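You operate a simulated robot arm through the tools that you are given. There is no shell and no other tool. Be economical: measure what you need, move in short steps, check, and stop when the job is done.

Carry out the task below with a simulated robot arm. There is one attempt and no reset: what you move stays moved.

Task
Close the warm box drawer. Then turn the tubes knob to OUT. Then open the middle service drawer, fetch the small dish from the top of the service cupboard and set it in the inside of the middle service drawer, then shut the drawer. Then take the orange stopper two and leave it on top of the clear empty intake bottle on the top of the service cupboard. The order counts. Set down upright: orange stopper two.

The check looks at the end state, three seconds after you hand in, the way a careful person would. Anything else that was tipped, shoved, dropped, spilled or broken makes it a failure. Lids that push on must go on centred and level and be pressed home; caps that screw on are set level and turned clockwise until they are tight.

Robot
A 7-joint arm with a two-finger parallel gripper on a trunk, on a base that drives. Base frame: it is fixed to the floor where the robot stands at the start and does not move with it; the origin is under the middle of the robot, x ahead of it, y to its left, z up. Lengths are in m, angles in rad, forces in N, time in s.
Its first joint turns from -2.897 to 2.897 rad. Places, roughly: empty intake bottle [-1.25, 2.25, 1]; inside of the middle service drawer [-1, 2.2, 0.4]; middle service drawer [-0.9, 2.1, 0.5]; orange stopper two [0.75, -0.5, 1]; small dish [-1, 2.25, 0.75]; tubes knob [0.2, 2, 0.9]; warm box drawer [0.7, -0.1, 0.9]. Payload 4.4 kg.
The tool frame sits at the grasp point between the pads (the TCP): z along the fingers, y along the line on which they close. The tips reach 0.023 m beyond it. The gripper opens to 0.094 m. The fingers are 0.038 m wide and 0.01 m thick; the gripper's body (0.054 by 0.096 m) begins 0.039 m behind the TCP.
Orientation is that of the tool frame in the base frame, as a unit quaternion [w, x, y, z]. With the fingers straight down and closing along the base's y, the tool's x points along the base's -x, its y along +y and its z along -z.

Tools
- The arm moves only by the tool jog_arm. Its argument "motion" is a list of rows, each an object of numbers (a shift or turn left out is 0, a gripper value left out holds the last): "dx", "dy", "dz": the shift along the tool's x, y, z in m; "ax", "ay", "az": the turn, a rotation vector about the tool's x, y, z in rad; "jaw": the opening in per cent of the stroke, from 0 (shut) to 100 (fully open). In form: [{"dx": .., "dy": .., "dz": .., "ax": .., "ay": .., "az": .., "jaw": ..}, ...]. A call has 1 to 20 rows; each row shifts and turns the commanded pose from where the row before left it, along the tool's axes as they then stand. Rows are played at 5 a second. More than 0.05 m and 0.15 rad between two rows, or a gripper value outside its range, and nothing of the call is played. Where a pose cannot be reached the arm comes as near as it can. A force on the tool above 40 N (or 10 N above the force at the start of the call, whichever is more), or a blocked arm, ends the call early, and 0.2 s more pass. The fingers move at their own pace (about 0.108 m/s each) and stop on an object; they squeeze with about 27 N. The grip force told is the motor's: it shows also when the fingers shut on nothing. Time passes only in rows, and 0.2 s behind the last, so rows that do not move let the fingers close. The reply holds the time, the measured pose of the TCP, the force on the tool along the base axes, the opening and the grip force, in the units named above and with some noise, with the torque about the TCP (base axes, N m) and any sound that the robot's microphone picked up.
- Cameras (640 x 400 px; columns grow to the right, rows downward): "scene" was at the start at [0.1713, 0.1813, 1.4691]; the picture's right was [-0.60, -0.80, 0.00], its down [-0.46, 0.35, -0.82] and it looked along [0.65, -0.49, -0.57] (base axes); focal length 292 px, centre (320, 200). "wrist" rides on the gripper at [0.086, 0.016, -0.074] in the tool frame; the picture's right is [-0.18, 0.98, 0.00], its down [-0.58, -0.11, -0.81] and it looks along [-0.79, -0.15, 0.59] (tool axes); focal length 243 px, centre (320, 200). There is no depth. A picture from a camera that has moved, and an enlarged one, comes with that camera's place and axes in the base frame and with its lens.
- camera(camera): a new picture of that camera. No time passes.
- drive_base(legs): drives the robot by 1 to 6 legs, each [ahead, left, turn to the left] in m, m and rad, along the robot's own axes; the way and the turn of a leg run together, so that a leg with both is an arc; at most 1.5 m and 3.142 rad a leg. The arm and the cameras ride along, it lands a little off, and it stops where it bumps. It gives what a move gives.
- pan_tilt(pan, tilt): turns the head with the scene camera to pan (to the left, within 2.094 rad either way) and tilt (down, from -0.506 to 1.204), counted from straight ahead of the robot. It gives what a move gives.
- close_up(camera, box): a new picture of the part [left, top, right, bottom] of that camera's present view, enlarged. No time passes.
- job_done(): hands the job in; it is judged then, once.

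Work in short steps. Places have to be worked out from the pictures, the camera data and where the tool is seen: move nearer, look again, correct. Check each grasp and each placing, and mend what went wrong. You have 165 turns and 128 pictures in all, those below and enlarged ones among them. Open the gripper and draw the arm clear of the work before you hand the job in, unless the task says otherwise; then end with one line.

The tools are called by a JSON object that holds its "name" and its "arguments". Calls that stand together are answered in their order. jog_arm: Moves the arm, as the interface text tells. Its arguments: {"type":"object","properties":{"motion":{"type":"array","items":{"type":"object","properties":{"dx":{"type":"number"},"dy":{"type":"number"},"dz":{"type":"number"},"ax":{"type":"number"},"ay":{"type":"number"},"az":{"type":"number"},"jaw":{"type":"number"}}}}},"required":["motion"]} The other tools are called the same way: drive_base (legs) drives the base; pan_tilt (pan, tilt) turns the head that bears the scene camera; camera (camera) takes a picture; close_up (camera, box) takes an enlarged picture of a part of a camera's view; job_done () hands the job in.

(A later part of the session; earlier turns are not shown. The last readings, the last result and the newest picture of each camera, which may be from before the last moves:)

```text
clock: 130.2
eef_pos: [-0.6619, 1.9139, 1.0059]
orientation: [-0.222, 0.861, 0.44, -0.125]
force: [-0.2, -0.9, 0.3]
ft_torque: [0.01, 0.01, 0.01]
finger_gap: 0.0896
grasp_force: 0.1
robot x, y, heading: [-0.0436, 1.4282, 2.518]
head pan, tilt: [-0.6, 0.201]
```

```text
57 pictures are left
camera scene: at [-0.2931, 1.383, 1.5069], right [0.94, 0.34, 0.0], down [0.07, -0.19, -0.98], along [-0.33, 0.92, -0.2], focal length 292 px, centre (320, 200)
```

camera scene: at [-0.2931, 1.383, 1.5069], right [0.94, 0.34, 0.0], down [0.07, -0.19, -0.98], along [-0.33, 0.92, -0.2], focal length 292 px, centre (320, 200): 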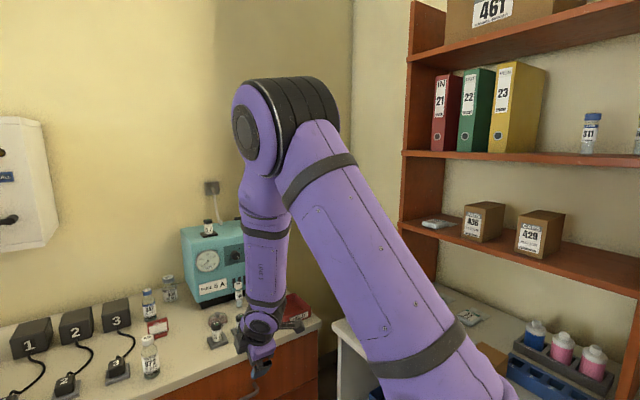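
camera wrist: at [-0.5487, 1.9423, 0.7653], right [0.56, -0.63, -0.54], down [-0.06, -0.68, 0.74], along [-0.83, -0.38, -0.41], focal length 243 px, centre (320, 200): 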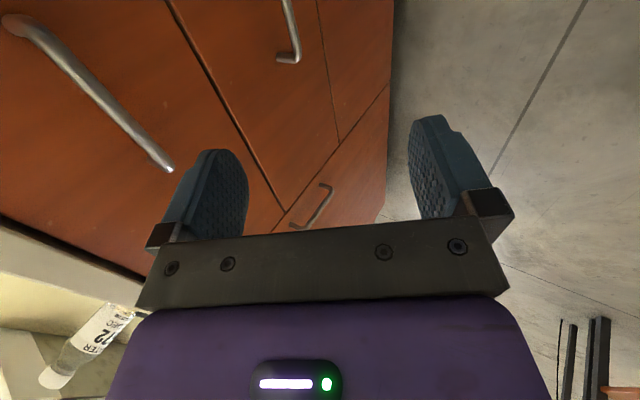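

The arm plane is upright now. Continue straight down to z≈0.64.

{"name": "jog_arm", "arguments": {"motion": [{"dy": 0.0224, "dz": 0.039}, {"dy": 0.0224, "dz": 0.039}, {"dy": 0.0224, "dz": 0.039}, {"dy": 0.0224, "dz": 0.039}, {"dy": 0.0224, "dz": 0.039}, {"dy": 0.0224, "dz": 0.039}, {"dy": 0.0224, "dz": 0.039}, {"dy": 0.0224, "dz": 0.039}]}}

{"name": "camera", "arguments": {"camera": "wrist"}}

```text
clock: 132.0
eef_pos: [-0.667, 1.906, 0.6443]
orientation: [-0.222, 0.861, 0.44, -0.125]
force: [0.5, -0.6, 1.2]
ft_torque: [0.01, 0.04, 0.0]
finger_gap: 0.0893
grasp_force: 0.0
robot x, y, heading: [-0.0432, 1.4295, 2.521]
head pan, tilt: [-0.6, 0.201]
```

```text
56 pictures are left
camera wrist: at [-0.576, 1.9481, 0.6997], right [0.58, -0.66, -0.48], down [-0.08, -0.64, 0.77], along [-0.81, -0.41, -0.43], focal length 243 px, centre (320, 200)
```

wrist: 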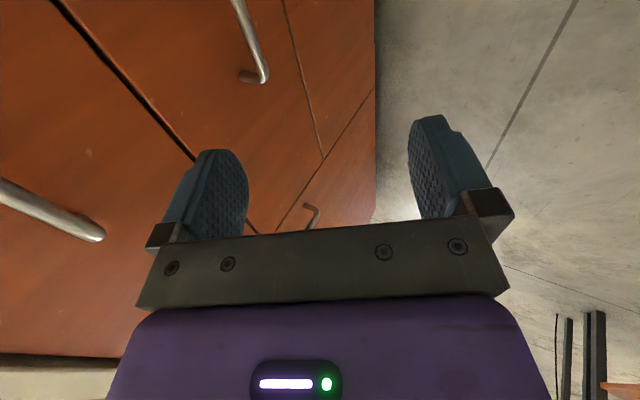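

The middle bar is at about l=1.772, z=0.548, n≈1.16, and it's in reach. I'll narrow the jaws to ~42 mm, shift to line up, and advance part way.

{"name": "jog_arm", "arguments": {"motion": [{"jaw": 45}, {"dy": -0.025}, {"dy": -0.0245}, {"dz": 0.04}, {"dz": 0.04}]}}

{"name": "camera", "arguments": {"camera": "wrist"}}

```text
clock: 133.2
eef_pos: [-0.7326, 1.9523, 0.5992]
orientation: [-0.222, 0.861, 0.44, -0.124]
force: [0.5, 0.0, 0.9]
ft_torque: [0.0, 0.01, -0.03]
finger_gap: 0.0424
grasp_force: 0.1
robot x, y, heading: [-0.0465, 1.425, 2.52]
head pan, tilt: [-0.6, 0.201]
```

```text
55 pictures are left
camera wrist: at [-0.6427, 1.9942, 0.6551], right [0.58, -0.66, -0.48], down [-0.08, -0.64, 0.77], along [-0.81, -0.41, -0.43], focal length 243 px, centre (320, 200)
```

wrist: 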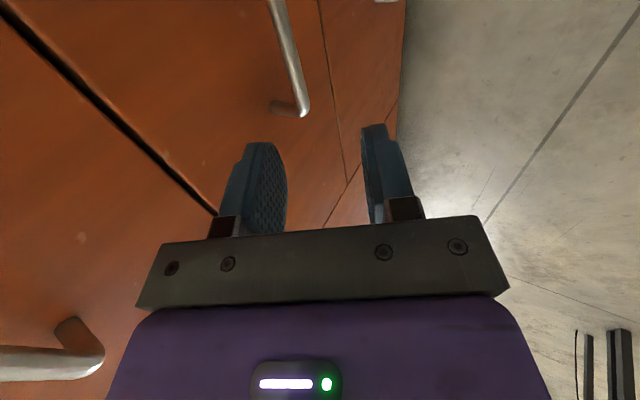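

The bar's left end is at n≈1.14, so its middle is ~5 cm further right, and slightly toward the forward finger. I'll shift accordingly and advance 35 mm.

{"name": "jog_arm", "arguments": {"motion": [{"dx": 0.045}, {"dy": -0.008}, {"dz": 0.02}, {"dz": 0.015}]}}

{"name": "camera", "arguments": {"camera": "wrist"}}

```text
clock: 134.2
eef_pos: [-0.7273, 2.0036, 0.5719]
orientation: [-0.222, 0.861, 0.44, -0.124]
force: [0.1, 1.1, 0.6]
ft_torque: [-0.03, -0.03, -0.02]
finger_gap: 0.0425
grasp_force: 0.1
robot x, y, heading: [-0.0439, 1.4308, 2.521]
head pan, tilt: [-0.6, 0.201]
```

```text
54 pictures are left
camera wrist: at [-0.6366, 2.0454, 0.6274], right [0.58, -0.66, -0.48], down [-0.08, -0.64, 0.77], along [-0.81, -0.41, -0.43], focal length 243 px, centre (320, 200)
```

wrist: 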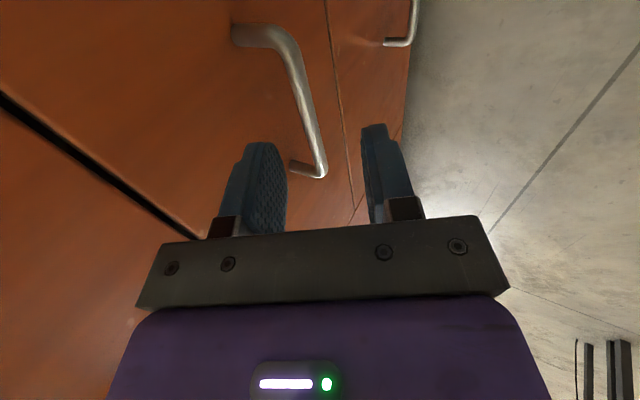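

Triangulating across three wrist views puts the bar farther out and lower: l≈1.828, z≈0.505, n from 1.106 to 1.225. I'll correct and advance half way.

{"name": "jog_arm", "arguments": {"motion": [{"dx": -0.023, "dy": -0.02}, {"dz": 0.03}, {"dz": 0.025}]}}

{"name": "camera", "arguments": {"camera": "wrist"}}

```text
clock: 135.0
eef_pos: [-0.7786, 2.0097, 0.5345]
orientation: [-0.222, 0.861, 0.44, -0.124]
force: [-0.7, -0.9, -0.2]
ft_torque: [0.0, -0.02, 0.01]
finger_gap: 0.0421
grasp_force: 0.1
robot x, y, heading: [-0.0405, 1.4319, 2.52]
head pan, tilt: [-0.6, 0.201]
```

```text
53 pictures are left
camera wrist: at [-0.6872, 2.0517, 0.5895], right [0.58, -0.66, -0.48], down [-0.08, -0.64, 0.77], along [-0.81, -0.41, -0.43], focal length 243 px, centre (320, 200)
```

wrist: 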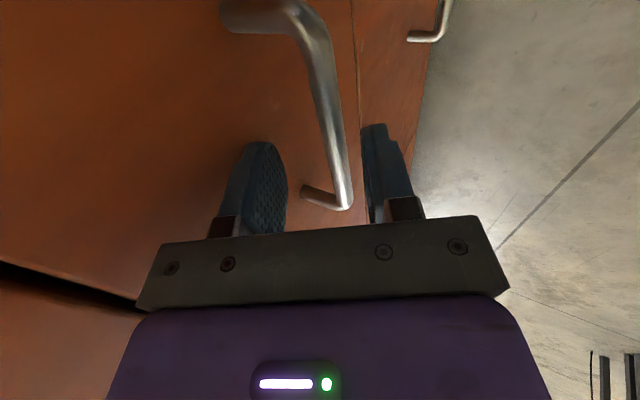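

Consistent now: bar at l≈1.822, z≈0.506 and the face at 1.858. I'll narrow the jaws slightly, advance 20 mm and close on the bar.

{"name": "jog_arm", "arguments": {"motion": [{"dy": 0.0045, "jaw": 36}, {"dz": 0.01}, {"dz": 0.01}, {"jaw": 0}, {}, {}]}}

{"name": "camera", "arguments": {"camera": "wrist"}}

```text
clock: 136.4
eef_pos: [-0.7794, 2.0129, 0.5134]
orientation: [-0.22, 0.862, 0.44, -0.123]
force: [16.0, -11.7, -8.5]
ft_torque: [0.87, -0.76, 1.45]
finger_gap: 0.012
grasp_force: 45.2
robot x, y, heading: [-0.0412, 1.4271, 2.52]
head pan, tilt: [-0.6, 0.201]
```

```text
52 pictures are left
camera wrist: at [-0.6903, 2.0545, 0.5684], right [0.59, -0.66, -0.48], down [-0.09, -0.64, 0.77], along [-0.81, -0.41, -0.43], focal length 243 px, centre (320, 200)
```

wrist: 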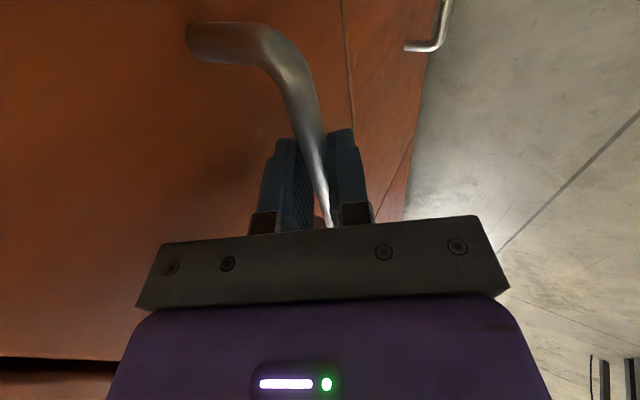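

Gripped the bar (12 mm). I'll pull the drawer open by backing the base up.

{"name": "drive_base", "arguments": {"legs": [[-0.12, 0, 0]]}}

{"name": "camera", "arguments": {"camera": "wrist"}}

```text
clock: 137.6
eef_pos: [-0.6848, 1.943, 0.5134]
orientation: [-0.221, 0.861, 0.44, -0.124]
force: [-4.2, -6.5, -24.6]
ft_torque: [0.63, -0.53, 1.5]
finger_gap: 0.0123
grasp_force: 44.8
robot x, y, heading: [0.049, 1.358, 2.524]
head pan, tilt: [-0.6, 0.201]
```

```text
51 pictures are left
camera wrist: at [-0.5943, 1.9852, 0.5687], right [0.58, -0.66, -0.48], down [-0.09, -0.64, 0.77], along [-0.81, -0.41, -0.43], focal length 243 px, centre (320, 200)
```

wrist: 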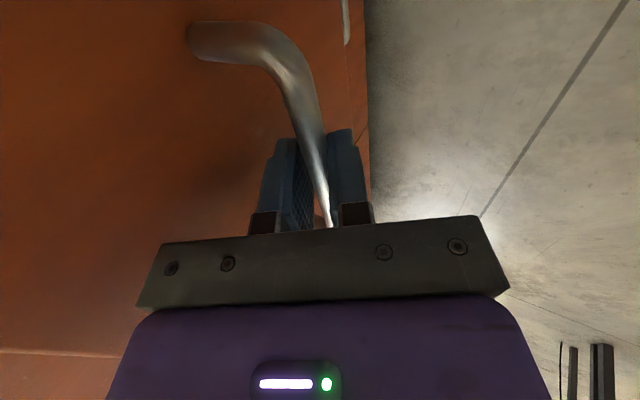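

The drawer is coming out. Pulling another 0.14 m.

{"name": "drive_base", "arguments": {"legs": [[-0.14, 0, 0]]}}

{"name": "pan_tilt", "arguments": {"pan": -0.15, "tilt": 0.6}}

{"name": "camera", "arguments": {"camera": "scene"}}

```text
clock: 138.9
eef_pos: [-0.5702, 1.8603, 0.5138]
orientation: [-0.222, 0.861, 0.44, -0.125]
force: [-8.9, -12.6, -12.8]
ft_torque: [0.48, -0.38, 1.59]
finger_gap: 0.0121
grasp_force: 45.2
robot x, y, heading: [0.1671, 1.2766, 2.521]
head pan, tilt: [-0.6, 0.201]
```

```text
clock: 139.8
eef_pos: [-0.57, 1.8601, 0.5143]
orientation: [-0.221, 0.861, 0.441, -0.124]
force: [0.6, -1.3, -4.4]
ft_torque: [0.72, -0.56, 1.53]
finger_gap: 0.0122
grasp_force: 45.0
robot x, y, heading: [0.1667, 1.2792, 2.517]
head pan, tilt: [-0.15, 0.6]
```

```text
50 pictures are left
camera scene: at [-0.1127, 1.205, 1.47], right [0.7, 0.72, 0.0], down [0.4, -0.39, -0.83], along [-0.59, 0.58, -0.56], focal length 292 px, centre (320, 200)
```

scene: 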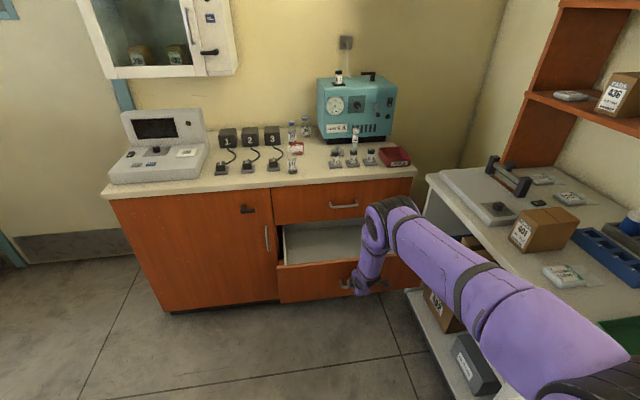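

The drawer is open about 25 cm. I'll release, back the hand out up and away, and zoom at the dish.

{"name": "jog_arm", "arguments": {"motion": [{"jaw": 50}, {}, {}, {"dz": -0.03}, {"dz": -0.045}, {"dz": -0.045}, {"dz": -0.045}, {"dz": -0.045}, {"dy": -0.02, "dz": -0.04}, {"dy": -0.02, "dz": -0.04}, {"dy": -0.02, "dz": -0.04}, {"dy": -0.02, "dz": -0.04}]}}

{"name": "camera", "arguments": {"camera": "scene"}}

{"name": "close_up", "arguments": {"camera": "scene", "box": [280, 100, 420, 190]}}

```text
clock: 142.4
eef_pos: [-0.4767, 1.8014, 0.8762]
orientation: [-0.221, 0.861, 0.441, -0.125]
force: [0.1, -0.5, -0.3]
ft_torque: [-0.01, -0.02, 0.0]
finger_gap: 0.0467
grasp_force: 0.2
robot x, y, heading: [0.1681, 1.2761, 2.517]
head pan, tilt: [-0.15, 0.6]
```

```text
49 pictures are left
camera scene: at [-0.1131, 1.2051, 1.4699], right [0.7, 0.72, 0.0], down [0.41, -0.39, -0.82], along [-0.59, 0.58, -0.57], focal length 292 px, centre (320, 200)
```

scene: 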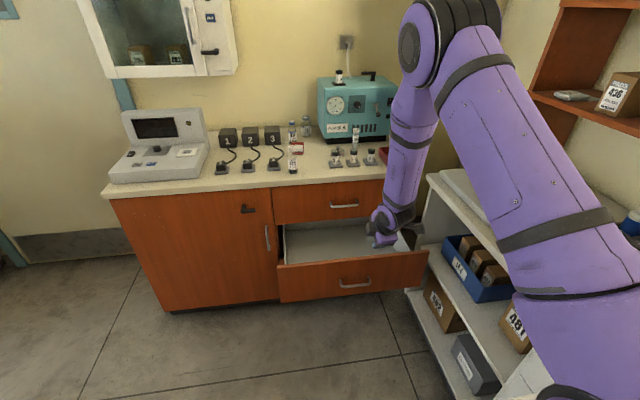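

```text
4.44 times, centred on (350, 145) of scene
camera zoom: at [-0.1131, 1.2051, 1.4699], right [0.7, 0.72, 0.0], down [0.41, -0.39, -0.82], along [-0.59, 0.58, -0.57], focal length 1300 px, centre (187, 444)
```

zoom: 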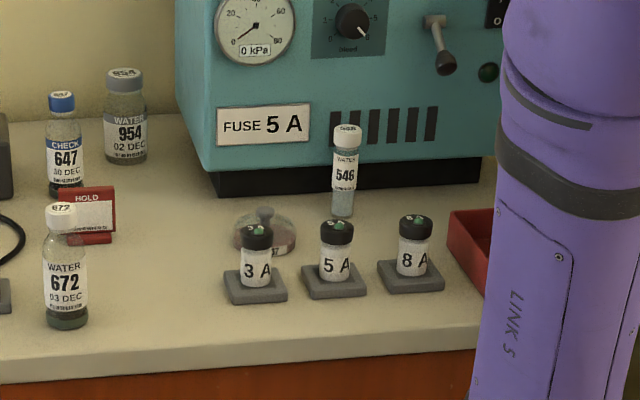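

The dish triangulates to (-0.983, 2.177, 0.845), 954 to (-1.28, 2.245). I'll level the tool, raise it, yaw so the camera is on the far side (roll-joint mid-range), and retract before driving in.

{"name": "jog_arm", "arguments": {"motion": [{"dz": -0.05}, {"dz": -0.05}, {"dz": -0.05}, {"ax": -0.13}, {"ax": -0.13}, {"ax": -0.13}, {"ax": -0.13}, {"dz": -0.05}, {"dz": -0.05}, {"dz": -0.05}, {"dz": -0.05}, {"dz": -0.05}]}}

{"name": "jog_arm", "arguments": {"motion": [{"az": -0.1427}, {"az": -0.1427}, {"az": -0.1427}, {"az": -0.1427}, {"az": -0.1427}, {"az": -0.1427}, {"az": -0.1427}, {"az": -0.1427}, {"az": -0.1427}, {"az": -0.1427}, {"az": -0.1427}]}}

{"name": "drive_base", "arguments": {"legs": [[0.3, 0.08, 0]]}}

{"name": "pan_tilt", "arguments": {"pan": -0.3, "tilt": 0.5}}

{"name": "camera", "arguments": {"camera": "scene"}}

```text
clock: 145.0
eef_pos: [-0.4132, 1.7662, 1.2567]
orientation: [0.008, 0.889, 0.457, -0.008]
force: [-0.2, -0.2, -0.2]
ft_torque: [-0.03, -0.01, -0.04]
finger_gap: 0.0472
grasp_force: 0.0
robot x, y, heading: [0.1683, 1.2756, 2.52]
head pan, tilt: [-0.15, 0.6]
```

```text
clock: 147.4
eef_pos: [-0.4114, 1.765, 1.2552]
orientation: [0.0, 0.304, 0.952, -0.011]
force: [0.3, -0.6, 0.1]
ft_torque: [-0.03, -0.02, 0.01]
finger_gap: 0.0471
grasp_force: 0.0
robot x, y, heading: [0.1673, 1.2733, 2.523]
head pan, tilt: [-0.15, 0.6]
```

```text
clock: 149.5
eef_pos: [-0.6994, 1.8727, 1.2574]
orientation: [0.0, 0.305, 0.952, -0.011]
force: [-0.8, -0.1, -0.3]
ft_torque: [-0.02, 0.0, 0.02]
finger_gap: 0.0473
grasp_force: 0.0
robot x, y, heading: [-0.1184, 1.387, 2.525]
head pan, tilt: [-0.15, 0.6]
```

```text
clock: 150.2
eef_pos: [-0.7005, 1.8726, 1.2563]
orientation: [0.001, 0.305, 0.952, -0.011]
force: [-0.6, -1.3, 0.1]
ft_torque: [0.01, -0.02, 0.02]
finger_gap: 0.0471
grasp_force: 0.0
robot x, y, heading: [-0.1196, 1.3853, 2.525]
head pan, tilt: [-0.3, 0.499]
```

```text
47 pictures are left
camera scene: at [-0.3919, 1.3229, 1.4791], right [0.8, 0.61, 0.0], down [0.29, -0.38, -0.88], along [-0.53, 0.7, -0.48], focal length 292 px, centre (320, 200)
```

scene: 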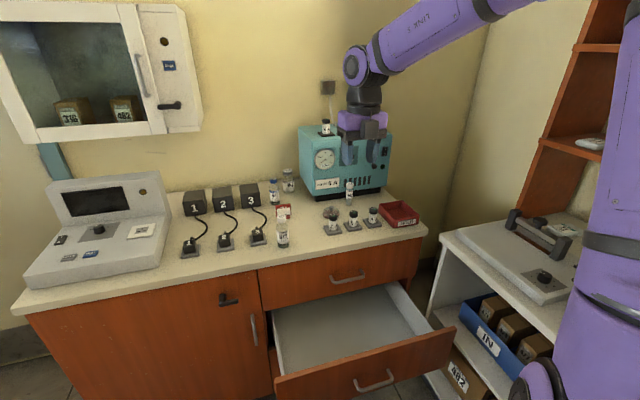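

Drive in the last 0.19 m; the open drawer's handle (l≈1.57) still leaves a few centimetres to the deck.

{"name": "drive_base", "arguments": {"legs": [[0.18, 0, -0.01]]}}

{"name": "jog_arm", "arguments": {"motion": [{"ax": -0.021, "jaw": 100}, {"dx": 0.03}, {"dx": 0.03}, {"dx": 0.03}, {"dz": 0.05}, {"dz": 0.05}, {"dz": 0.05}]}}

{"name": "camera", "arguments": {"camera": "wrist"}}

{"name": "camera", "arguments": {"camera": "scene"}}

```text
clock: 151.7
eef_pos: [-0.8396, 1.9827, 1.2567]
orientation: [0.0, 0.309, 0.951, -0.011]
force: [0.9, -0.3, -0.7]
ft_torque: [0.0, 0.0, 0.02]
finger_gap: 0.047
grasp_force: 0.1
robot x, y, heading: [-0.264, 1.4888, 2.514]
head pan, tilt: [-0.3, 0.499]
```

```text
clock: 153.3
eef_pos: [-0.912, 2.0347, 1.1051]
orientation: [0.003, 0.309, 0.951, 0.0]
force: [-0.4, 0.0, -0.7]
ft_torque: [0.02, 0.04, 0.0]
finger_gap: 0.0939
grasp_force: 0.1
robot x, y, heading: [-0.2663, 1.4888, 2.511]
head pan, tilt: [-0.3, 0.499]
```

```text
46 pictures are left
camera wrist: at [-0.9748, 2.0978, 1.1798], right [0.73, 0.69, 0.0], down [0.4, -0.43, 0.81], along [0.56, -0.59, -0.59], focal length 243 px, centre (320, 200)
```

wrist: 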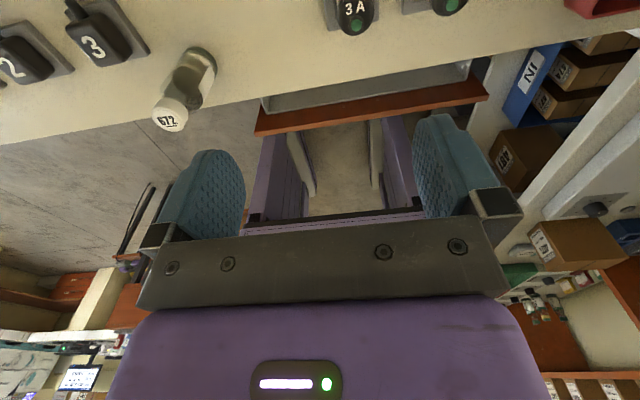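

```text
45 pictures are left
camera scene: at [-0.5374, 1.43, 1.4792], right [0.8, 0.6, 0.0], down [0.29, -0.38, -0.88], along [-0.52, 0.7, -0.48], focal length 292 px, centre (320, 200)
```

scene: 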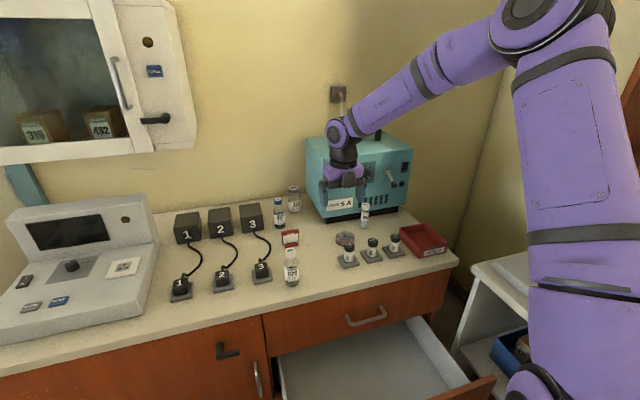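

{"name": "close_up", "arguments": {"camera": "scene", "box": [270, 170, 410, 280]}}

```text
3.64 times, centred on (340, 225) of scene
camera zoom: at [-0.5374, 1.43, 1.4792], right [0.8, 0.6, 0.0], down [0.29, -0.38, -0.88], along [-0.52, 0.7, -0.48], focal length 1064 px, centre (247, 109)
```

zoom: 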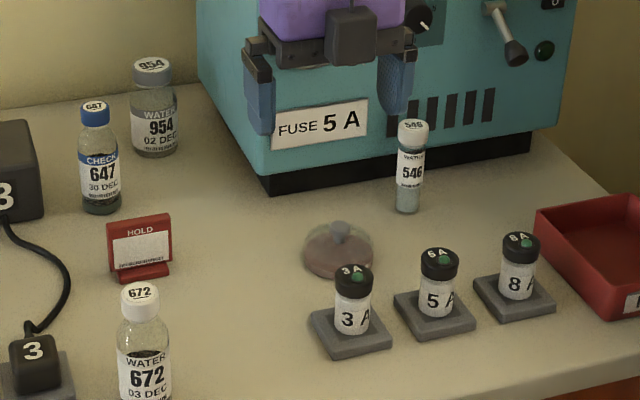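

Dish confirmed at (-0.980, 2.176). I'll move above it and lower to z≈0.95 for a wrist look.

{"name": "jog_arm", "arguments": {"motion": [{"dx": 0.0345, "dy": 0.0185}, {"dx": 0.0345, "dy": 0.0185}, {"dx": 0.0345, "dy": 0.0185}, {"dx": 0.0345, "dy": 0.0185}, {"dz": 0.05}, {"dz": 0.05}, {"dz": 0.05}]}}

{"name": "camera", "arguments": {"camera": "wrist"}}

{"name": "close_up", "arguments": {"camera": "scene", "box": [270, 130, 430, 280]}}

```text
clock: 154.6
eef_pos: [-0.985, 2.1816, 1.0744]
orientation: [-0.011, 0.31, 0.951, 0.005]
force: [-5.2, 4.3, 15.6]
ft_torque: [0.75, 0.8, 0.06]
finger_gap: 0.094
grasp_force: 0.0
robot x, y, heading: [-0.2661, 1.491, 2.511]
head pan, tilt: [-0.3, 0.499]
stopped in row 6: the force on the tool passed its limit at 76 N (the readings are from after the stop); the commanded pose is now the measured one
```

```text
43 pictures are left
camera wrist: at [-1.0458, 2.2434, 1.1501], right [0.73, 0.69, 0.0], down [0.42, -0.44, 0.79], along [0.54, -0.58, -0.61], focal length 243 px, centre (320, 200)
```

wrist: 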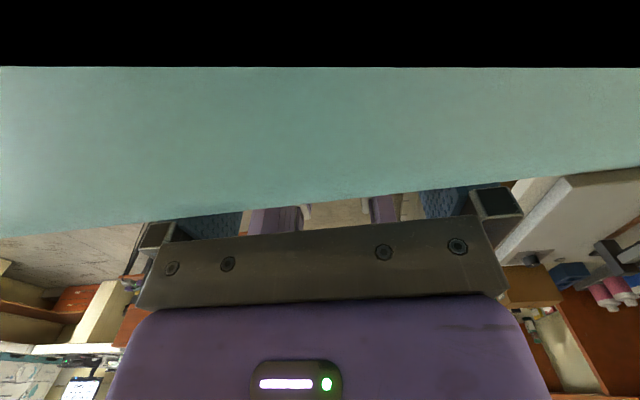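

```text
2.67 times, centred on (350, 205) of scene
camera zoom: at [-0.5374, 1.4301, 1.4791], right [0.8, 0.6, 0.0], down [0.29, -0.38, -0.88], along [-0.52, 0.7, -0.48], focal length 780 px, centre (240, 187)
```

zoom: 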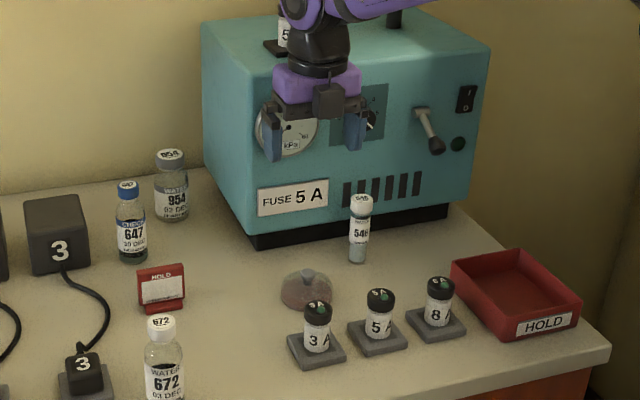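

The hand-camera came down onto the front of the teal device. I'll lift straight up, back away, and check the device and its vial.

{"name": "jog_arm", "arguments": {"motion": [{"dz": -0.04}, {"dz": -0.05}, {"dx": -0.04}, {"dx": -0.04}, {"dx": -0.04}, {"dx": -0.04}]}}

{"name": "close_up", "arguments": {"camera": "scene", "box": [270, 110, 430, 280]}}

```text
clock: 155.9
eef_pos: [-0.8548, 2.0863, 1.157]
orientation: [-0.007, 0.309, 0.951, 0.003]
force: [-0.3, 0.0, 0.1]
ft_torque: [-0.02, -0.03, 0.01]
finger_gap: 0.0942
grasp_force: 0.0
robot x, y, heading: [-0.2641, 1.4863, 2.511]
head pan, tilt: [-0.3, 0.499]
```

```text
2.35 times, centred on (350, 195) of scene
camera zoom: at [-0.5383, 1.4309, 1.479], right [0.8, 0.6, 0.0], down [0.29, -0.38, -0.88], along [-0.52, 0.7, -0.48], focal length 688 px, centre (249, 212)
```

zoom: 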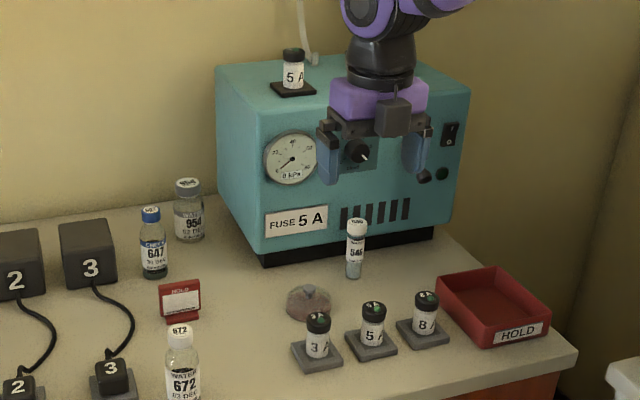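

Device and vial are undisturbed. I'll use a yaw with the camera on the free left side (tool x to -n, jaws closing along l; ~3 cm gap to the 3A stand).

{"name": "jog_arm", "arguments": {"motion": [{"ay": -0.015}, {"az": -0.1427}, {"az": -0.1427}, {"az": -0.1427}, {"az": -0.1427}, {"az": -0.1427}, {"az": -0.1427}, {"az": -0.1427}, {"az": -0.1427}, {"az": -0.1427}, {"az": -0.1427}, {"az": -0.1427, "jaw": 92}]}}

{"name": "camera", "arguments": {"camera": "wrist"}}

```text
clock: 158.6
eef_pos: [-0.8538, 2.0845, 1.1589]
orientation: [0.0, -0.454, 0.891, 0.001]
force: [-1.1, -0.4, 0.3]
ft_torque: [0.02, -0.02, 0.0]
finger_gap: 0.0862
grasp_force: 0.0
robot x, y, heading: [-0.2679, 1.4877, 2.511]
head pan, tilt: [-0.3, 0.499]
```

```text
40 pictures are left
camera wrist: at [-0.9196, 2.0239, 1.2323], right [-0.69, 0.73, 0.0], down [0.43, 0.4, 0.81], along [0.59, 0.56, -0.59], focal length 243 px, centre (320, 200)
```

wrist: 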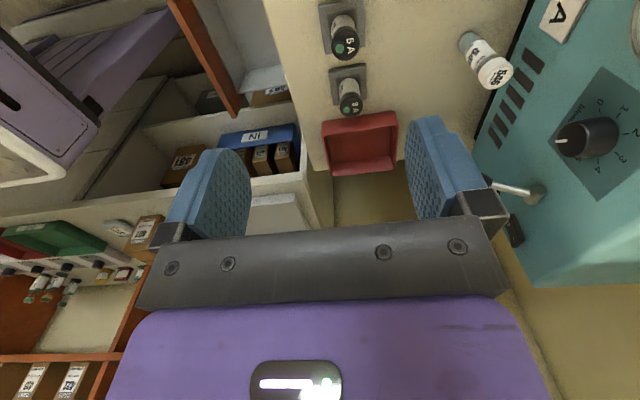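

The blend knob triangulates to l≈2.13, so the device face is at l≈2.15: about 3 cm clearance for the hand over the dish. I'll slide over and lower part way with a check.

{"name": "jog_arm", "arguments": {"motion": [{"dy": 0.05}, {"dy": 0.05}, {"dy": 0.05}, {"dz": 0.05}, {"dz": 0.05}]}}

{"name": "camera", "arguments": {"camera": "wrist"}}

```text
clock: 159.8
eef_pos: [-0.9756, 2.1725, 1.0589]
orientation: [0.0, -0.453, 0.891, 0.003]
force: [0.0, -0.2, 1.4]
ft_torque: [0.06, -0.02, -0.04]
finger_gap: 0.0867
grasp_force: 0.0
robot x, y, heading: [-0.2668, 1.4861, 2.512]
head pan, tilt: [-0.3, 0.499]
```

```text
39 pictures are left
camera wrist: at [-1.0415, 2.1116, 1.1333], right [-0.69, 0.73, 0.0], down [0.43, 0.4, 0.81], along [0.59, 0.55, -0.59], focal length 243 px, centre (320, 200)
```

wrist: 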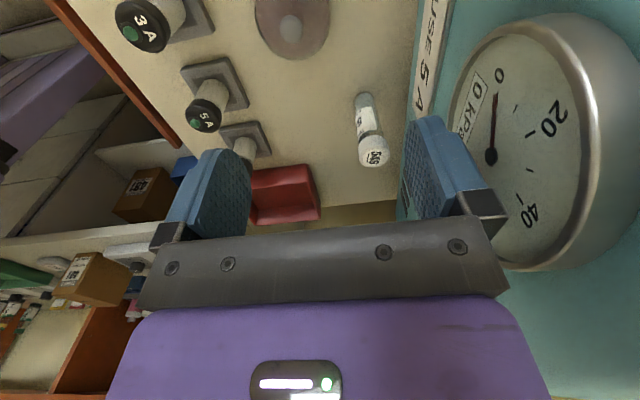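

Wrist/scene triangulation shows things sit ~2 cm higher and nearer: dish at l≈2.043, n≈1.177, counter z≈0.85. I'll shift and lower to z≈0.95, then look again.

{"name": "jog_arm", "arguments": {"motion": [{"dx": 0.007, "dy": -0.0235}, {"dz": 0.045}, {"dz": 0.045}]}}

{"name": "camera", "arguments": {"camera": "wrist"}}

```text
clock: 160.6
eef_pos: [-0.9604, 2.155, 0.968]
orientation: [0.0, -0.453, 0.891, 0.001]
force: [0.0, -0.4, 0.4]
ft_torque: [-0.02, -0.02, -0.02]
finger_gap: 0.0864
grasp_force: 0.1
robot x, y, heading: [-0.2639, 1.4892, 2.513]
head pan, tilt: [-0.3, 0.499]
```

```text
38 pictures are left
camera wrist: at [-1.0261, 2.0934, 1.0421], right [-0.69, 0.73, 0.0], down [0.43, 0.4, 0.81], along [0.59, 0.55, -0.59], focal length 243 px, centre (320, 200)
```

wrist: 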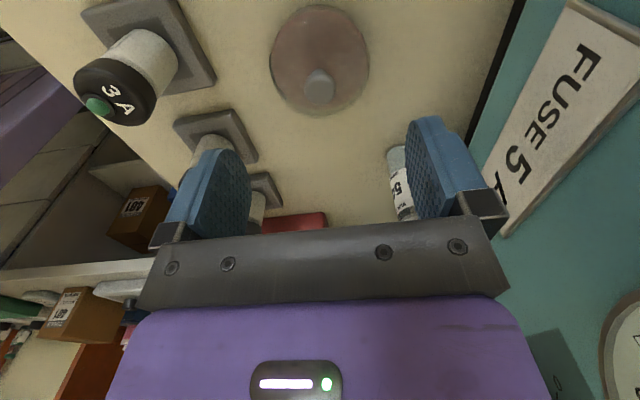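

Dish centred between the fingers to within ~6 mm. Nudging and lowering to z≈0.89.

{"name": "jog_arm", "arguments": {"motion": [{"dx": 0.006}, {"dz": 0.04}, {"dz": 0.038}]}}

{"name": "camera", "arguments": {"camera": "wrist"}}

{"name": "close_up", "arguments": {"camera": "scene", "box": [310, 200, 390, 270]}}

```text
clock: 161.3
eef_pos: [-0.9641, 2.1497, 0.8895]
orientation: [0.001, -0.453, 0.891, 0.0]
force: [0.1, -0.9, -0.4]
ft_torque: [0.01, -0.03, 0.0]
finger_gap: 0.0864
grasp_force: 0.1
robot x, y, heading: [-0.2645, 1.4869, 2.514]
head pan, tilt: [-0.3, 0.499]
```

```text
37 pictures are left
camera wrist: at [-1.0295, 2.0892, 0.9644], right [-0.69, 0.73, 0.0], down [0.43, 0.4, 0.81], along [0.59, 0.55, -0.59], focal length 243 px, centre (320, 200)
```

wrist: 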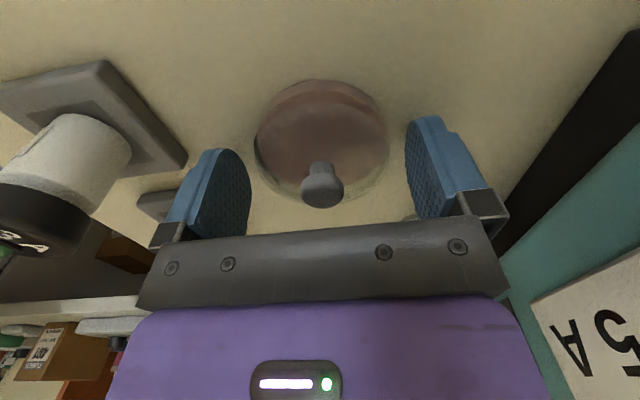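

```text
5.71 times, centred on (350, 235) of scene
camera zoom: at [-0.5375, 1.4302, 1.4791], right [0.8, 0.6, 0.0], down [0.29, -0.38, -0.88], along [-0.52, 0.7, -0.48], focal length 1672 px, centre (149, 0)
```

zoom: 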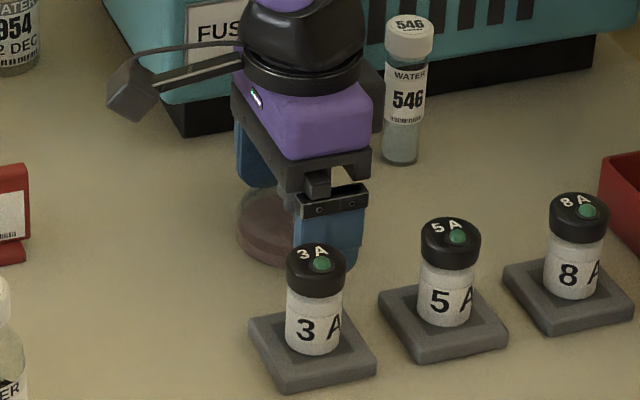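

Well centred, and neighbours are clear. Lower 12 mm more and close gently on the dish body.

{"name": "jog_arm", "arguments": {"motion": [{"dz": 0.006}, {"dz": 0.006}, {"jaw": 60}, {"jaw": 30}, {}, {}]}}

{"name": "camera", "arguments": {"camera": "wrist"}}

```text
clock: 162.0
eef_pos: [-0.9633, 2.1494, 0.8832]
orientation: [0.001, -0.452, 0.892, 0.002]
force: [1.7, 1.0, 15.0]
ft_torque: [-0.6, -0.35, 0.1]
finger_gap: 0.067
grasp_force: 12.4
robot x, y, heading: [-0.2655, 1.4911, 2.515]
head pan, tilt: [-0.3, 0.499]
stopped in row 3: the force on the tool passed its limit at 49 N (the readings are from after the stop); the commanded pose is now the measured one
```

```text
35 pictures are left
camera wrist: at [-1.0293, 2.0891, 0.9571], right [-0.68, 0.73, 0.0], down [0.43, 0.4, 0.81], along [0.59, 0.55, -0.59], focal length 243 px, centre (320, 200)
```

wrist: 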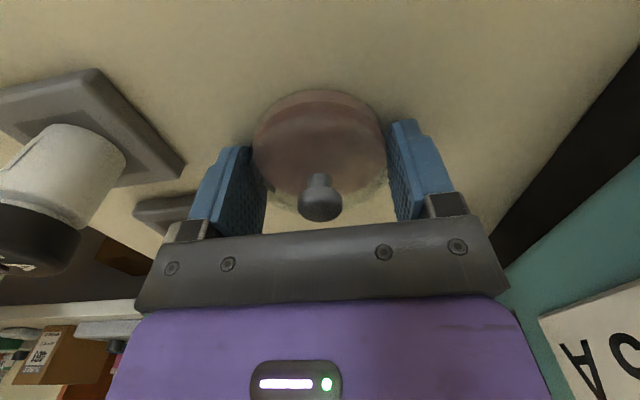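

Tips touched the counter (z≈0.86) and the fingers are on the dish at 67 mm. I'll ease up 3 mm, close firmly, then lift a little.

{"name": "jog_arm", "arguments": {"motion": [{"dz": -0.003}, {"jaw": 40}, {"jaw": 20}, {}, {"dz": -0.02}, {"dz": -0.03}]}}

{"name": "camera", "arguments": {"camera": "wrist"}}

{"name": "close_up", "arguments": {"camera": "scene", "box": [310, 180, 390, 270]}}

```text
clock: 163.4
eef_pos: [-0.9643, 2.1497, 0.9338]
orientation: [0.001, -0.454, 0.891, 0.0]
force: [1.1, 1.5, -1.7]
ft_torque: [-0.02, -0.03, 0.0]
finger_gap: 0.0667
grasp_force: 26.1
robot x, y, heading: [-0.2709, 1.4897, 2.514]
head pan, tilt: [-0.3, 0.499]
```

```text
34 pictures are left
camera wrist: at [-1.0298, 2.0886, 1.0084], right [-0.69, 0.73, 0.0], down [0.43, 0.4, 0.81], along [0.59, 0.55, -0.59], focal length 243 px, centre (320, 200)
```

wrist: 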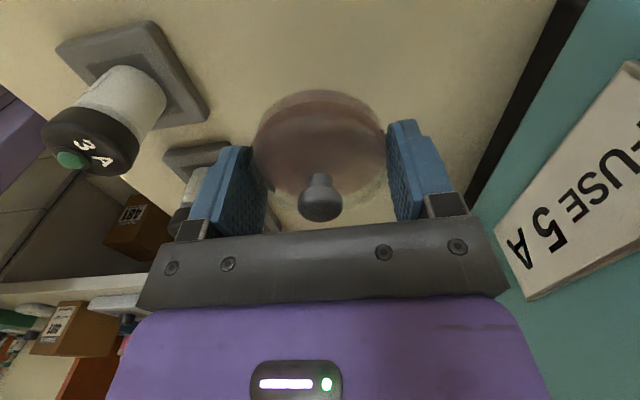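

```text
4.44 times, centred on (350, 225) of scene
camera zoom: at [-0.538, 1.4308, 1.4791], right [0.8, 0.6, 0.0], down [0.29, -0.38, -0.88], along [-0.52, 0.7, -0.48], focal length 1300 px, centre (187, 89)
```

zoom: 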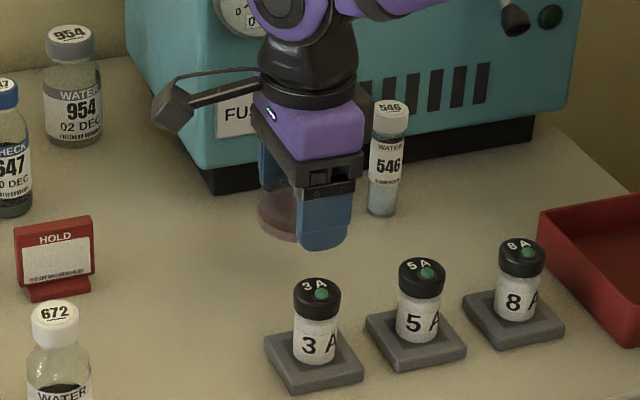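

The whole dish is up. I'll raise it, pull it back over the front edge, and back the base up 9 cm so that it hangs above the open drawer.

{"name": "jog_arm", "arguments": {"motion": [{"dz": -0.05}, {"dz": -0.05}, {"dy": -0.045}, {"dy": -0.045}, {"dy": -0.045}, {"dy": -0.045}, {"dy": -0.045}]}}

{"name": "drive_base", "arguments": {"legs": [[-0.09, 0, 0]]}}

{"name": "camera", "arguments": {"camera": "wrist"}}

{"name": "pan_tilt", "arguments": {"pan": -0.3, "tilt": 0.75}}

{"name": "camera", "arguments": {"camera": "scene"}}

```text
clock: 165.0
eef_pos: [-0.7835, 2.0162, 1.0344]
orientation: [0.001, -0.454, 0.891, 0.0]
force: [-0.8, -0.6, -1.0]
ft_torque: [-0.03, -0.07, -0.01]
finger_gap: 0.0668
grasp_force: 26.9
robot x, y, heading: [-0.2648, 1.49, 2.511]
head pan, tilt: [-0.3, 0.499]
```

```text
clock: 166.1
eef_pos: [-0.7093, 1.9627, 1.0355]
orientation: [0.001, -0.453, 0.892, 0.001]
force: [0.3, -0.3, -1.3]
ft_torque: [0.01, -0.01, 0.0]
finger_gap: 0.0668
grasp_force: 27.4
robot x, y, heading: [-0.1914, 1.4354, 2.511]
head pan, tilt: [-0.3, 0.499]
```

```text
32 pictures are left
camera wrist: at [-0.7754, 1.9025, 1.1091], right [-0.69, 0.73, 0.0], down [0.43, 0.4, 0.81], along [0.59, 0.55, -0.59], focal length 243 px, centre (320, 200)
```

wrist: 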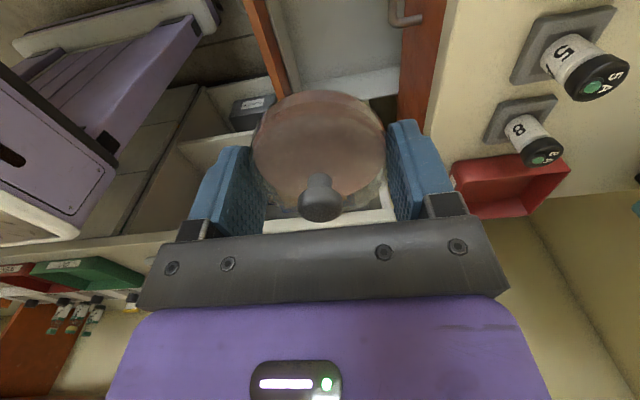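

```text
clock: 166.9
eef_pos: [-0.7102, 1.963, 1.0353]
orientation: [0.001, -0.453, 0.891, 0.0]
force: [-0.3, -0.5, -0.8]
ft_torque: [0.0, 0.02, -0.02]
finger_gap: 0.0667
grasp_force: 27.2
robot x, y, heading: [-0.1947, 1.4353, 2.51]
head pan, tilt: [-0.3, 0.75]
```

```text
31 pictures are left
camera scene: at [-0.4597, 1.3707, 1.4572], right [0.8, 0.6, 0.0], down [0.41, -0.55, -0.73], along [-0.44, 0.59, -0.68], focal length 292 px, centre (320, 200)
```

scene: 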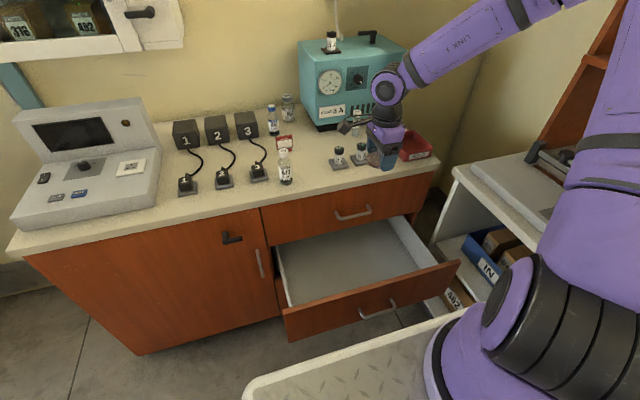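

The dish hangs over the drawer (l≈1.729, n≈1.17), arm distance 0.51. Lowering straight down in stages.

{"name": "jog_arm", "arguments": {"motion": [{"dz": 0.045}, {"dz": 0.045}, {"dz": 0.045}, {"dz": 0.045}, {"dz": 0.045}, {"dz": 0.045}, {"dz": 0.045}, {"dz": 0.045}, {"dz": 0.045}]}}

{"name": "camera", "arguments": {"camera": "scene"}}

{"name": "camera", "arguments": {"camera": "wrist"}}

```text
clock: 168.9
eef_pos: [-0.7091, 1.9644, 0.63]
orientation: [0.001, -0.453, 0.891, 0.0]
force: [-0.3, -0.2, -1.0]
ft_torque: [-0.01, 0.03, 0.0]
finger_gap: 0.0666
grasp_force: 27.3
robot x, y, heading: [-0.1866, 1.4372, 2.516]
head pan, tilt: [-0.3, 0.75]
```

```text
30 pictures are left
camera scene: at [-0.4593, 1.3706, 1.4572], right [0.8, 0.6, 0.0], down [0.41, -0.55, -0.73], along [-0.44, 0.59, -0.68], focal length 292 px, centre (320, 200)
```

scene: 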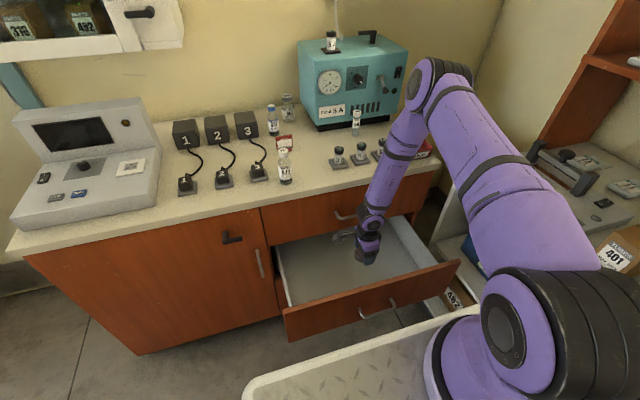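

```text
29 pictures are left
camera wrist: at [-0.7747, 1.9038, 0.7041], right [-0.69, 0.73, 0.0], down [0.43, 0.4, 0.81], along [0.59, 0.55, -0.59], focal length 243 px, centre (320, 200)
```

wrist: 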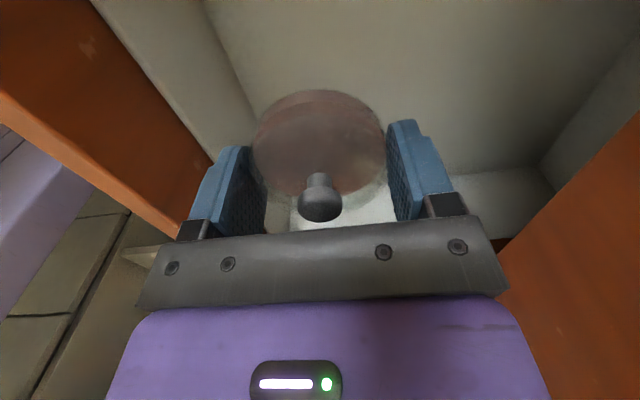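

Inside the drawer outline with room on all sides. Lowering further, with small steps near the floor.

{"name": "jog_arm", "arguments": {"motion": [{"dz": 0.03}, {"dz": 0.03}, {"dz": 0.03}, {"dz": 0.02}, {"dz": 0.008}, {"dz": 0.008}, {"dz": 0.008}]}}

{"name": "camera", "arguments": {"camera": "wrist"}}

```text
clock: 170.5
eef_pos: [-0.7088, 1.9638, 0.4965]
orientation: [0.002, -0.453, 0.892, 0.001]
force: [0.2, 0.5, -0.8]
ft_torque: [-0.04, 0.03, 0.03]
finger_gap: 0.0668
grasp_force: 27.6
robot x, y, heading: [-0.1904, 1.4356, 2.511]
head pan, tilt: [-0.3, 0.75]
```

```text
28 pictures are left
camera wrist: at [-0.7745, 1.9037, 0.5707], right [-0.68, 0.73, 0.0], down [0.43, 0.4, 0.81], along [0.59, 0.55, -0.59], focal length 243 px, centre (320, 200)
```

wrist: 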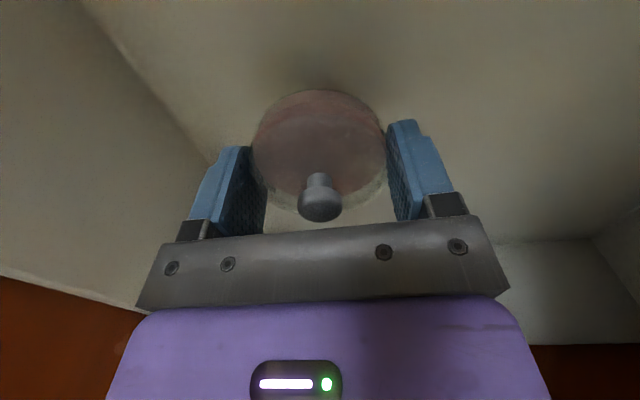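

Close to the floor now (shadow tightening). I'll go on in 6 mm steps until contact.

{"name": "jog_arm", "arguments": {"motion": [{"dz": 0.006}, {"dz": 0.006}, {"dz": 0.006}, {"dz": 0.006}, {"dz": 0.006}, {"dz": 0.006}]}}

```text
clock: 171.9
eef_pos: [-0.7076, 1.965, 0.4591]
orientation: [0.002, -0.453, 0.892, 0.0]
force: [-0.4, -0.5, -0.6]
ft_torque: [0.01, -0.01, 0.0]
finger_gap: 0.0668
grasp_force: 27.1
robot x, y, heading: [-0.1905, 1.4346, 2.51]
head pan, tilt: [-0.3, 0.75]
```

{"name": "jog_arm", "arguments": {"motion": [{"dz": 0.005}, {"dz": 0.005}, {"dz": 0.005}, {"dz": 0.005}, {"dz": 0.005}, {"dz": 0.005}]}}

{"name": "camera", "arguments": {"camera": "wrist"}}

```text
clock: 173.0
eef_pos: [-0.7118, 1.9661, 0.4438]
orientation: [0.0, -0.454, 0.891, 0.003]
force: [-0.1, 0.7, 16.0]
ft_torque: [-0.58, -0.4, 0.13]
finger_gap: 0.0668
grasp_force: 27.2
robot x, y, heading: [-0.1928, 1.4384, 2.512]
head pan, tilt: [-0.3, 0.75]
stopped in row 5: the force on the tool passed its limit at 52 N (the readings are from after the stop); the commanded pose is now the measured one
```

```text
27 pictures are left
camera wrist: at [-0.7772, 1.9057, 0.5174], right [-0.69, 0.73, 0.01], down [0.43, 0.4, 0.81], along [0.59, 0.55, -0.59], focal length 243 px, centre (320, 200)
```

wrist: 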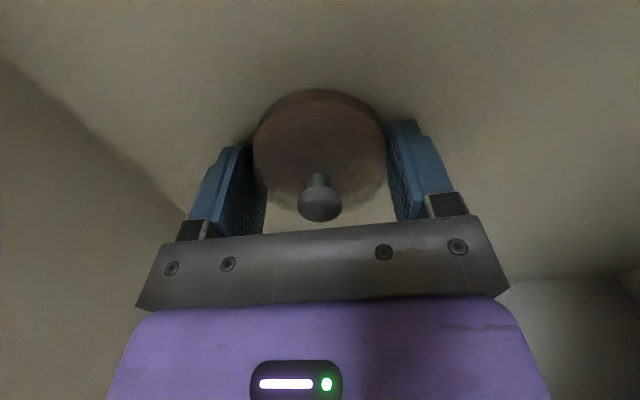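

Floor contact. Release and rise straight up.

{"name": "jog_arm", "arguments": {"motion": [{"dz": -0.001, "jaw": 85}, {}, {}, {"dz": -0.02}, {"dz": -0.04}, {"dz": -0.045}, {"dz": -0.045}, {"dz": -0.045}, {"dz": -0.045}, {"dz": -0.045}, {"dz": -0.045}, {"dz": -0.045}, {"dz": -0.045}]}}

{"name": "close_up", "arguments": {"camera": "scene", "box": [250, 190, 470, 345]}}

```text
clock: 175.8
eef_pos: [-0.7086, 1.9659, 0.8629]
orientation: [0.0, -0.452, 0.892, 0.002]
force: [-0.1, 0.8, 0.1]
ft_torque: [-0.02, 0.0, -0.01]
finger_gap: 0.0799
grasp_force: 0.0
robot x, y, heading: [-0.1879, 1.4374, 2.514]
head pan, tilt: [-0.3, 0.75]
```

```text
2.58 times, centred on (360, 268) of scene
camera zoom: at [-0.46, 1.3712, 1.4571], right [0.8, 0.6, 0.0], down [0.41, -0.55, -0.73], along [-0.44, 0.59, -0.68], focal length 755 px, centre (217, 26)
```

zoom: 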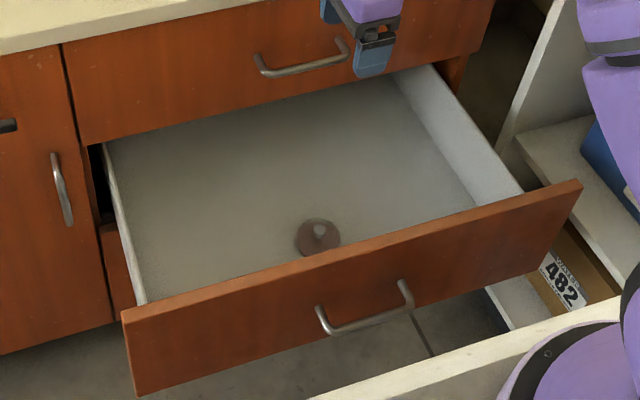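

Dish is upright in the drawer. To shut it I'll take the same handle grip as before: back the base up 0.38 m, tilt the hand, and approach the bar (now near l≈1.567, z≈0.505).

{"name": "drive_base", "arguments": {"legs": [[-0.38, 0, 0]]}}

{"name": "jog_arm", "arguments": {"motion": [{"ax": -0.13, "jaw": 45}, {"ax": -0.13}, {"ax": -0.13}, {"ax": -0.13}, {"dy": -0.0174, "dz": 0.0304}, {"dy": -0.0174, "dz": 0.0304}, {"dy": -0.0174, "dz": 0.0304}, {"dy": -0.0174, "dz": 0.0304}]}}

{"name": "camera", "arguments": {"camera": "wrist"}}

```text
clock: 178.2
eef_pos: [-0.3999, 1.7418, 0.8629]
orientation: [0.0, -0.451, 0.892, 0.001]
force: [0.0, 0.7, 0.6]
ft_torque: [0.02, -0.03, -0.02]
finger_gap: 0.0798
grasp_force: 0.1
robot x, y, heading: [0.1186, 1.2082, 2.506]
head pan, tilt: [-0.3, 0.75]
```

```text
clock: 180.0
eef_pos: [-0.3989, 1.7425, 0.722]
orientation: [-0.115, -0.435, 0.862, 0.232]
force: [0.8, -0.7, -0.4]
ft_torque: [0.01, 0.0, -0.01]
finger_gap: 0.0423
grasp_force: 0.0
robot x, y, heading: [0.1159, 1.2097, 2.509]
head pan, tilt: [-0.3, 0.75]
```

```text
25 pictures are left
camera wrist: at [-0.4329, 1.6591, 0.7949], right [-0.58, 0.65, 0.49], down [0.74, 0.17, 0.64], along [0.34, 0.74, -0.59], focal length 243 px, centre (320, 200)
```

wrist: 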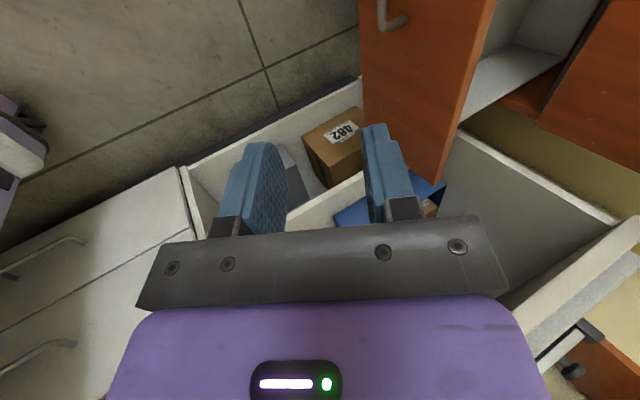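

Handle right end at (l 1.578, n 1.23), as expected. I'll line up and approach most of the way.

{"name": "jog_arm", "arguments": {"motion": [{"dy": 0.043}, {"dy": 0.043}, {"dz": 0.045}, {"dz": 0.045}, {"dz": 0.045}, {"dz": 0.045}, {"dz": 0.04}]}}

{"name": "camera", "arguments": {"camera": "wrist"}}

```text
clock: 181.6
eef_pos: [-0.5481, 1.8523, 0.5755]
orientation: [-0.116, -0.436, 0.862, 0.231]
force: [-0.3, -0.6, -0.7]
ft_torque: [-0.01, -0.02, -0.01]
finger_gap: 0.0423
grasp_force: 0.0
robot x, y, heading: [0.1189, 1.2058, 2.51]
head pan, tilt: [-0.3, 0.75]
```

```text
24 pictures are left
camera wrist: at [-0.5816, 1.7692, 0.6474], right [-0.58, 0.65, 0.49], down [0.74, 0.17, 0.64], along [0.34, 0.74, -0.59], focal length 243 px, centre (320, 200)
```

wrist: 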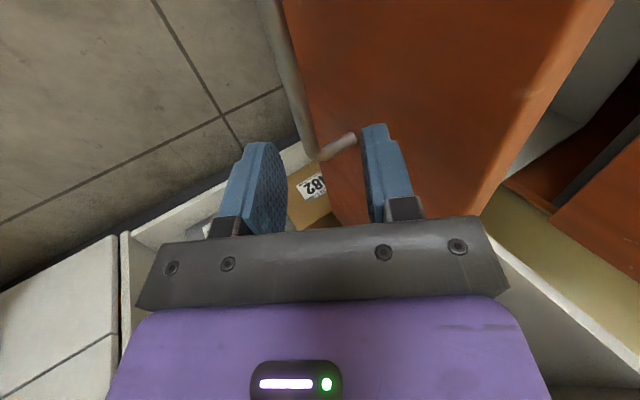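

Bar near (1.563, 0.497). Shift 9 mm, advance 70 mm, close and check.

{"name": "jog_arm", "arguments": {"motion": [{"dy": -0.01}, {"dz": 0.03}, {"dz": 0.025}, {"dz": 0.015}, {"jaw": 0}, {}, {}]}}

{"name": "camera", "arguments": {"camera": "wrist"}}

```text
clock: 183.2
eef_pos: [-0.5689, 1.8686, 0.5102]
orientation: [-0.116, -0.437, 0.861, 0.233]
force: [0.0, 2.0, 10.4]
ft_torque: [0.75, -0.53, 1.52]
finger_gap: 0.0121
grasp_force: 45.0
robot x, y, heading: [0.1209, 1.2074, 2.51]
head pan, tilt: [-0.3, 0.75]
```

```text
23 pictures are left
camera wrist: at [-0.6031, 1.7851, 0.5814], right [-0.58, 0.65, 0.49], down [0.74, 0.17, 0.64], along [0.34, 0.74, -0.58], focal length 243 px, centre (320, 200)
```

wrist: 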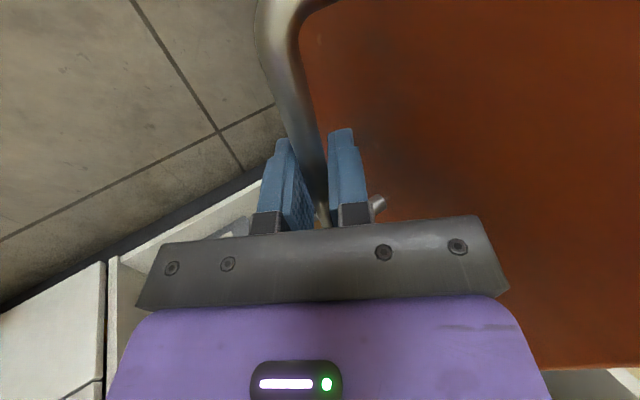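

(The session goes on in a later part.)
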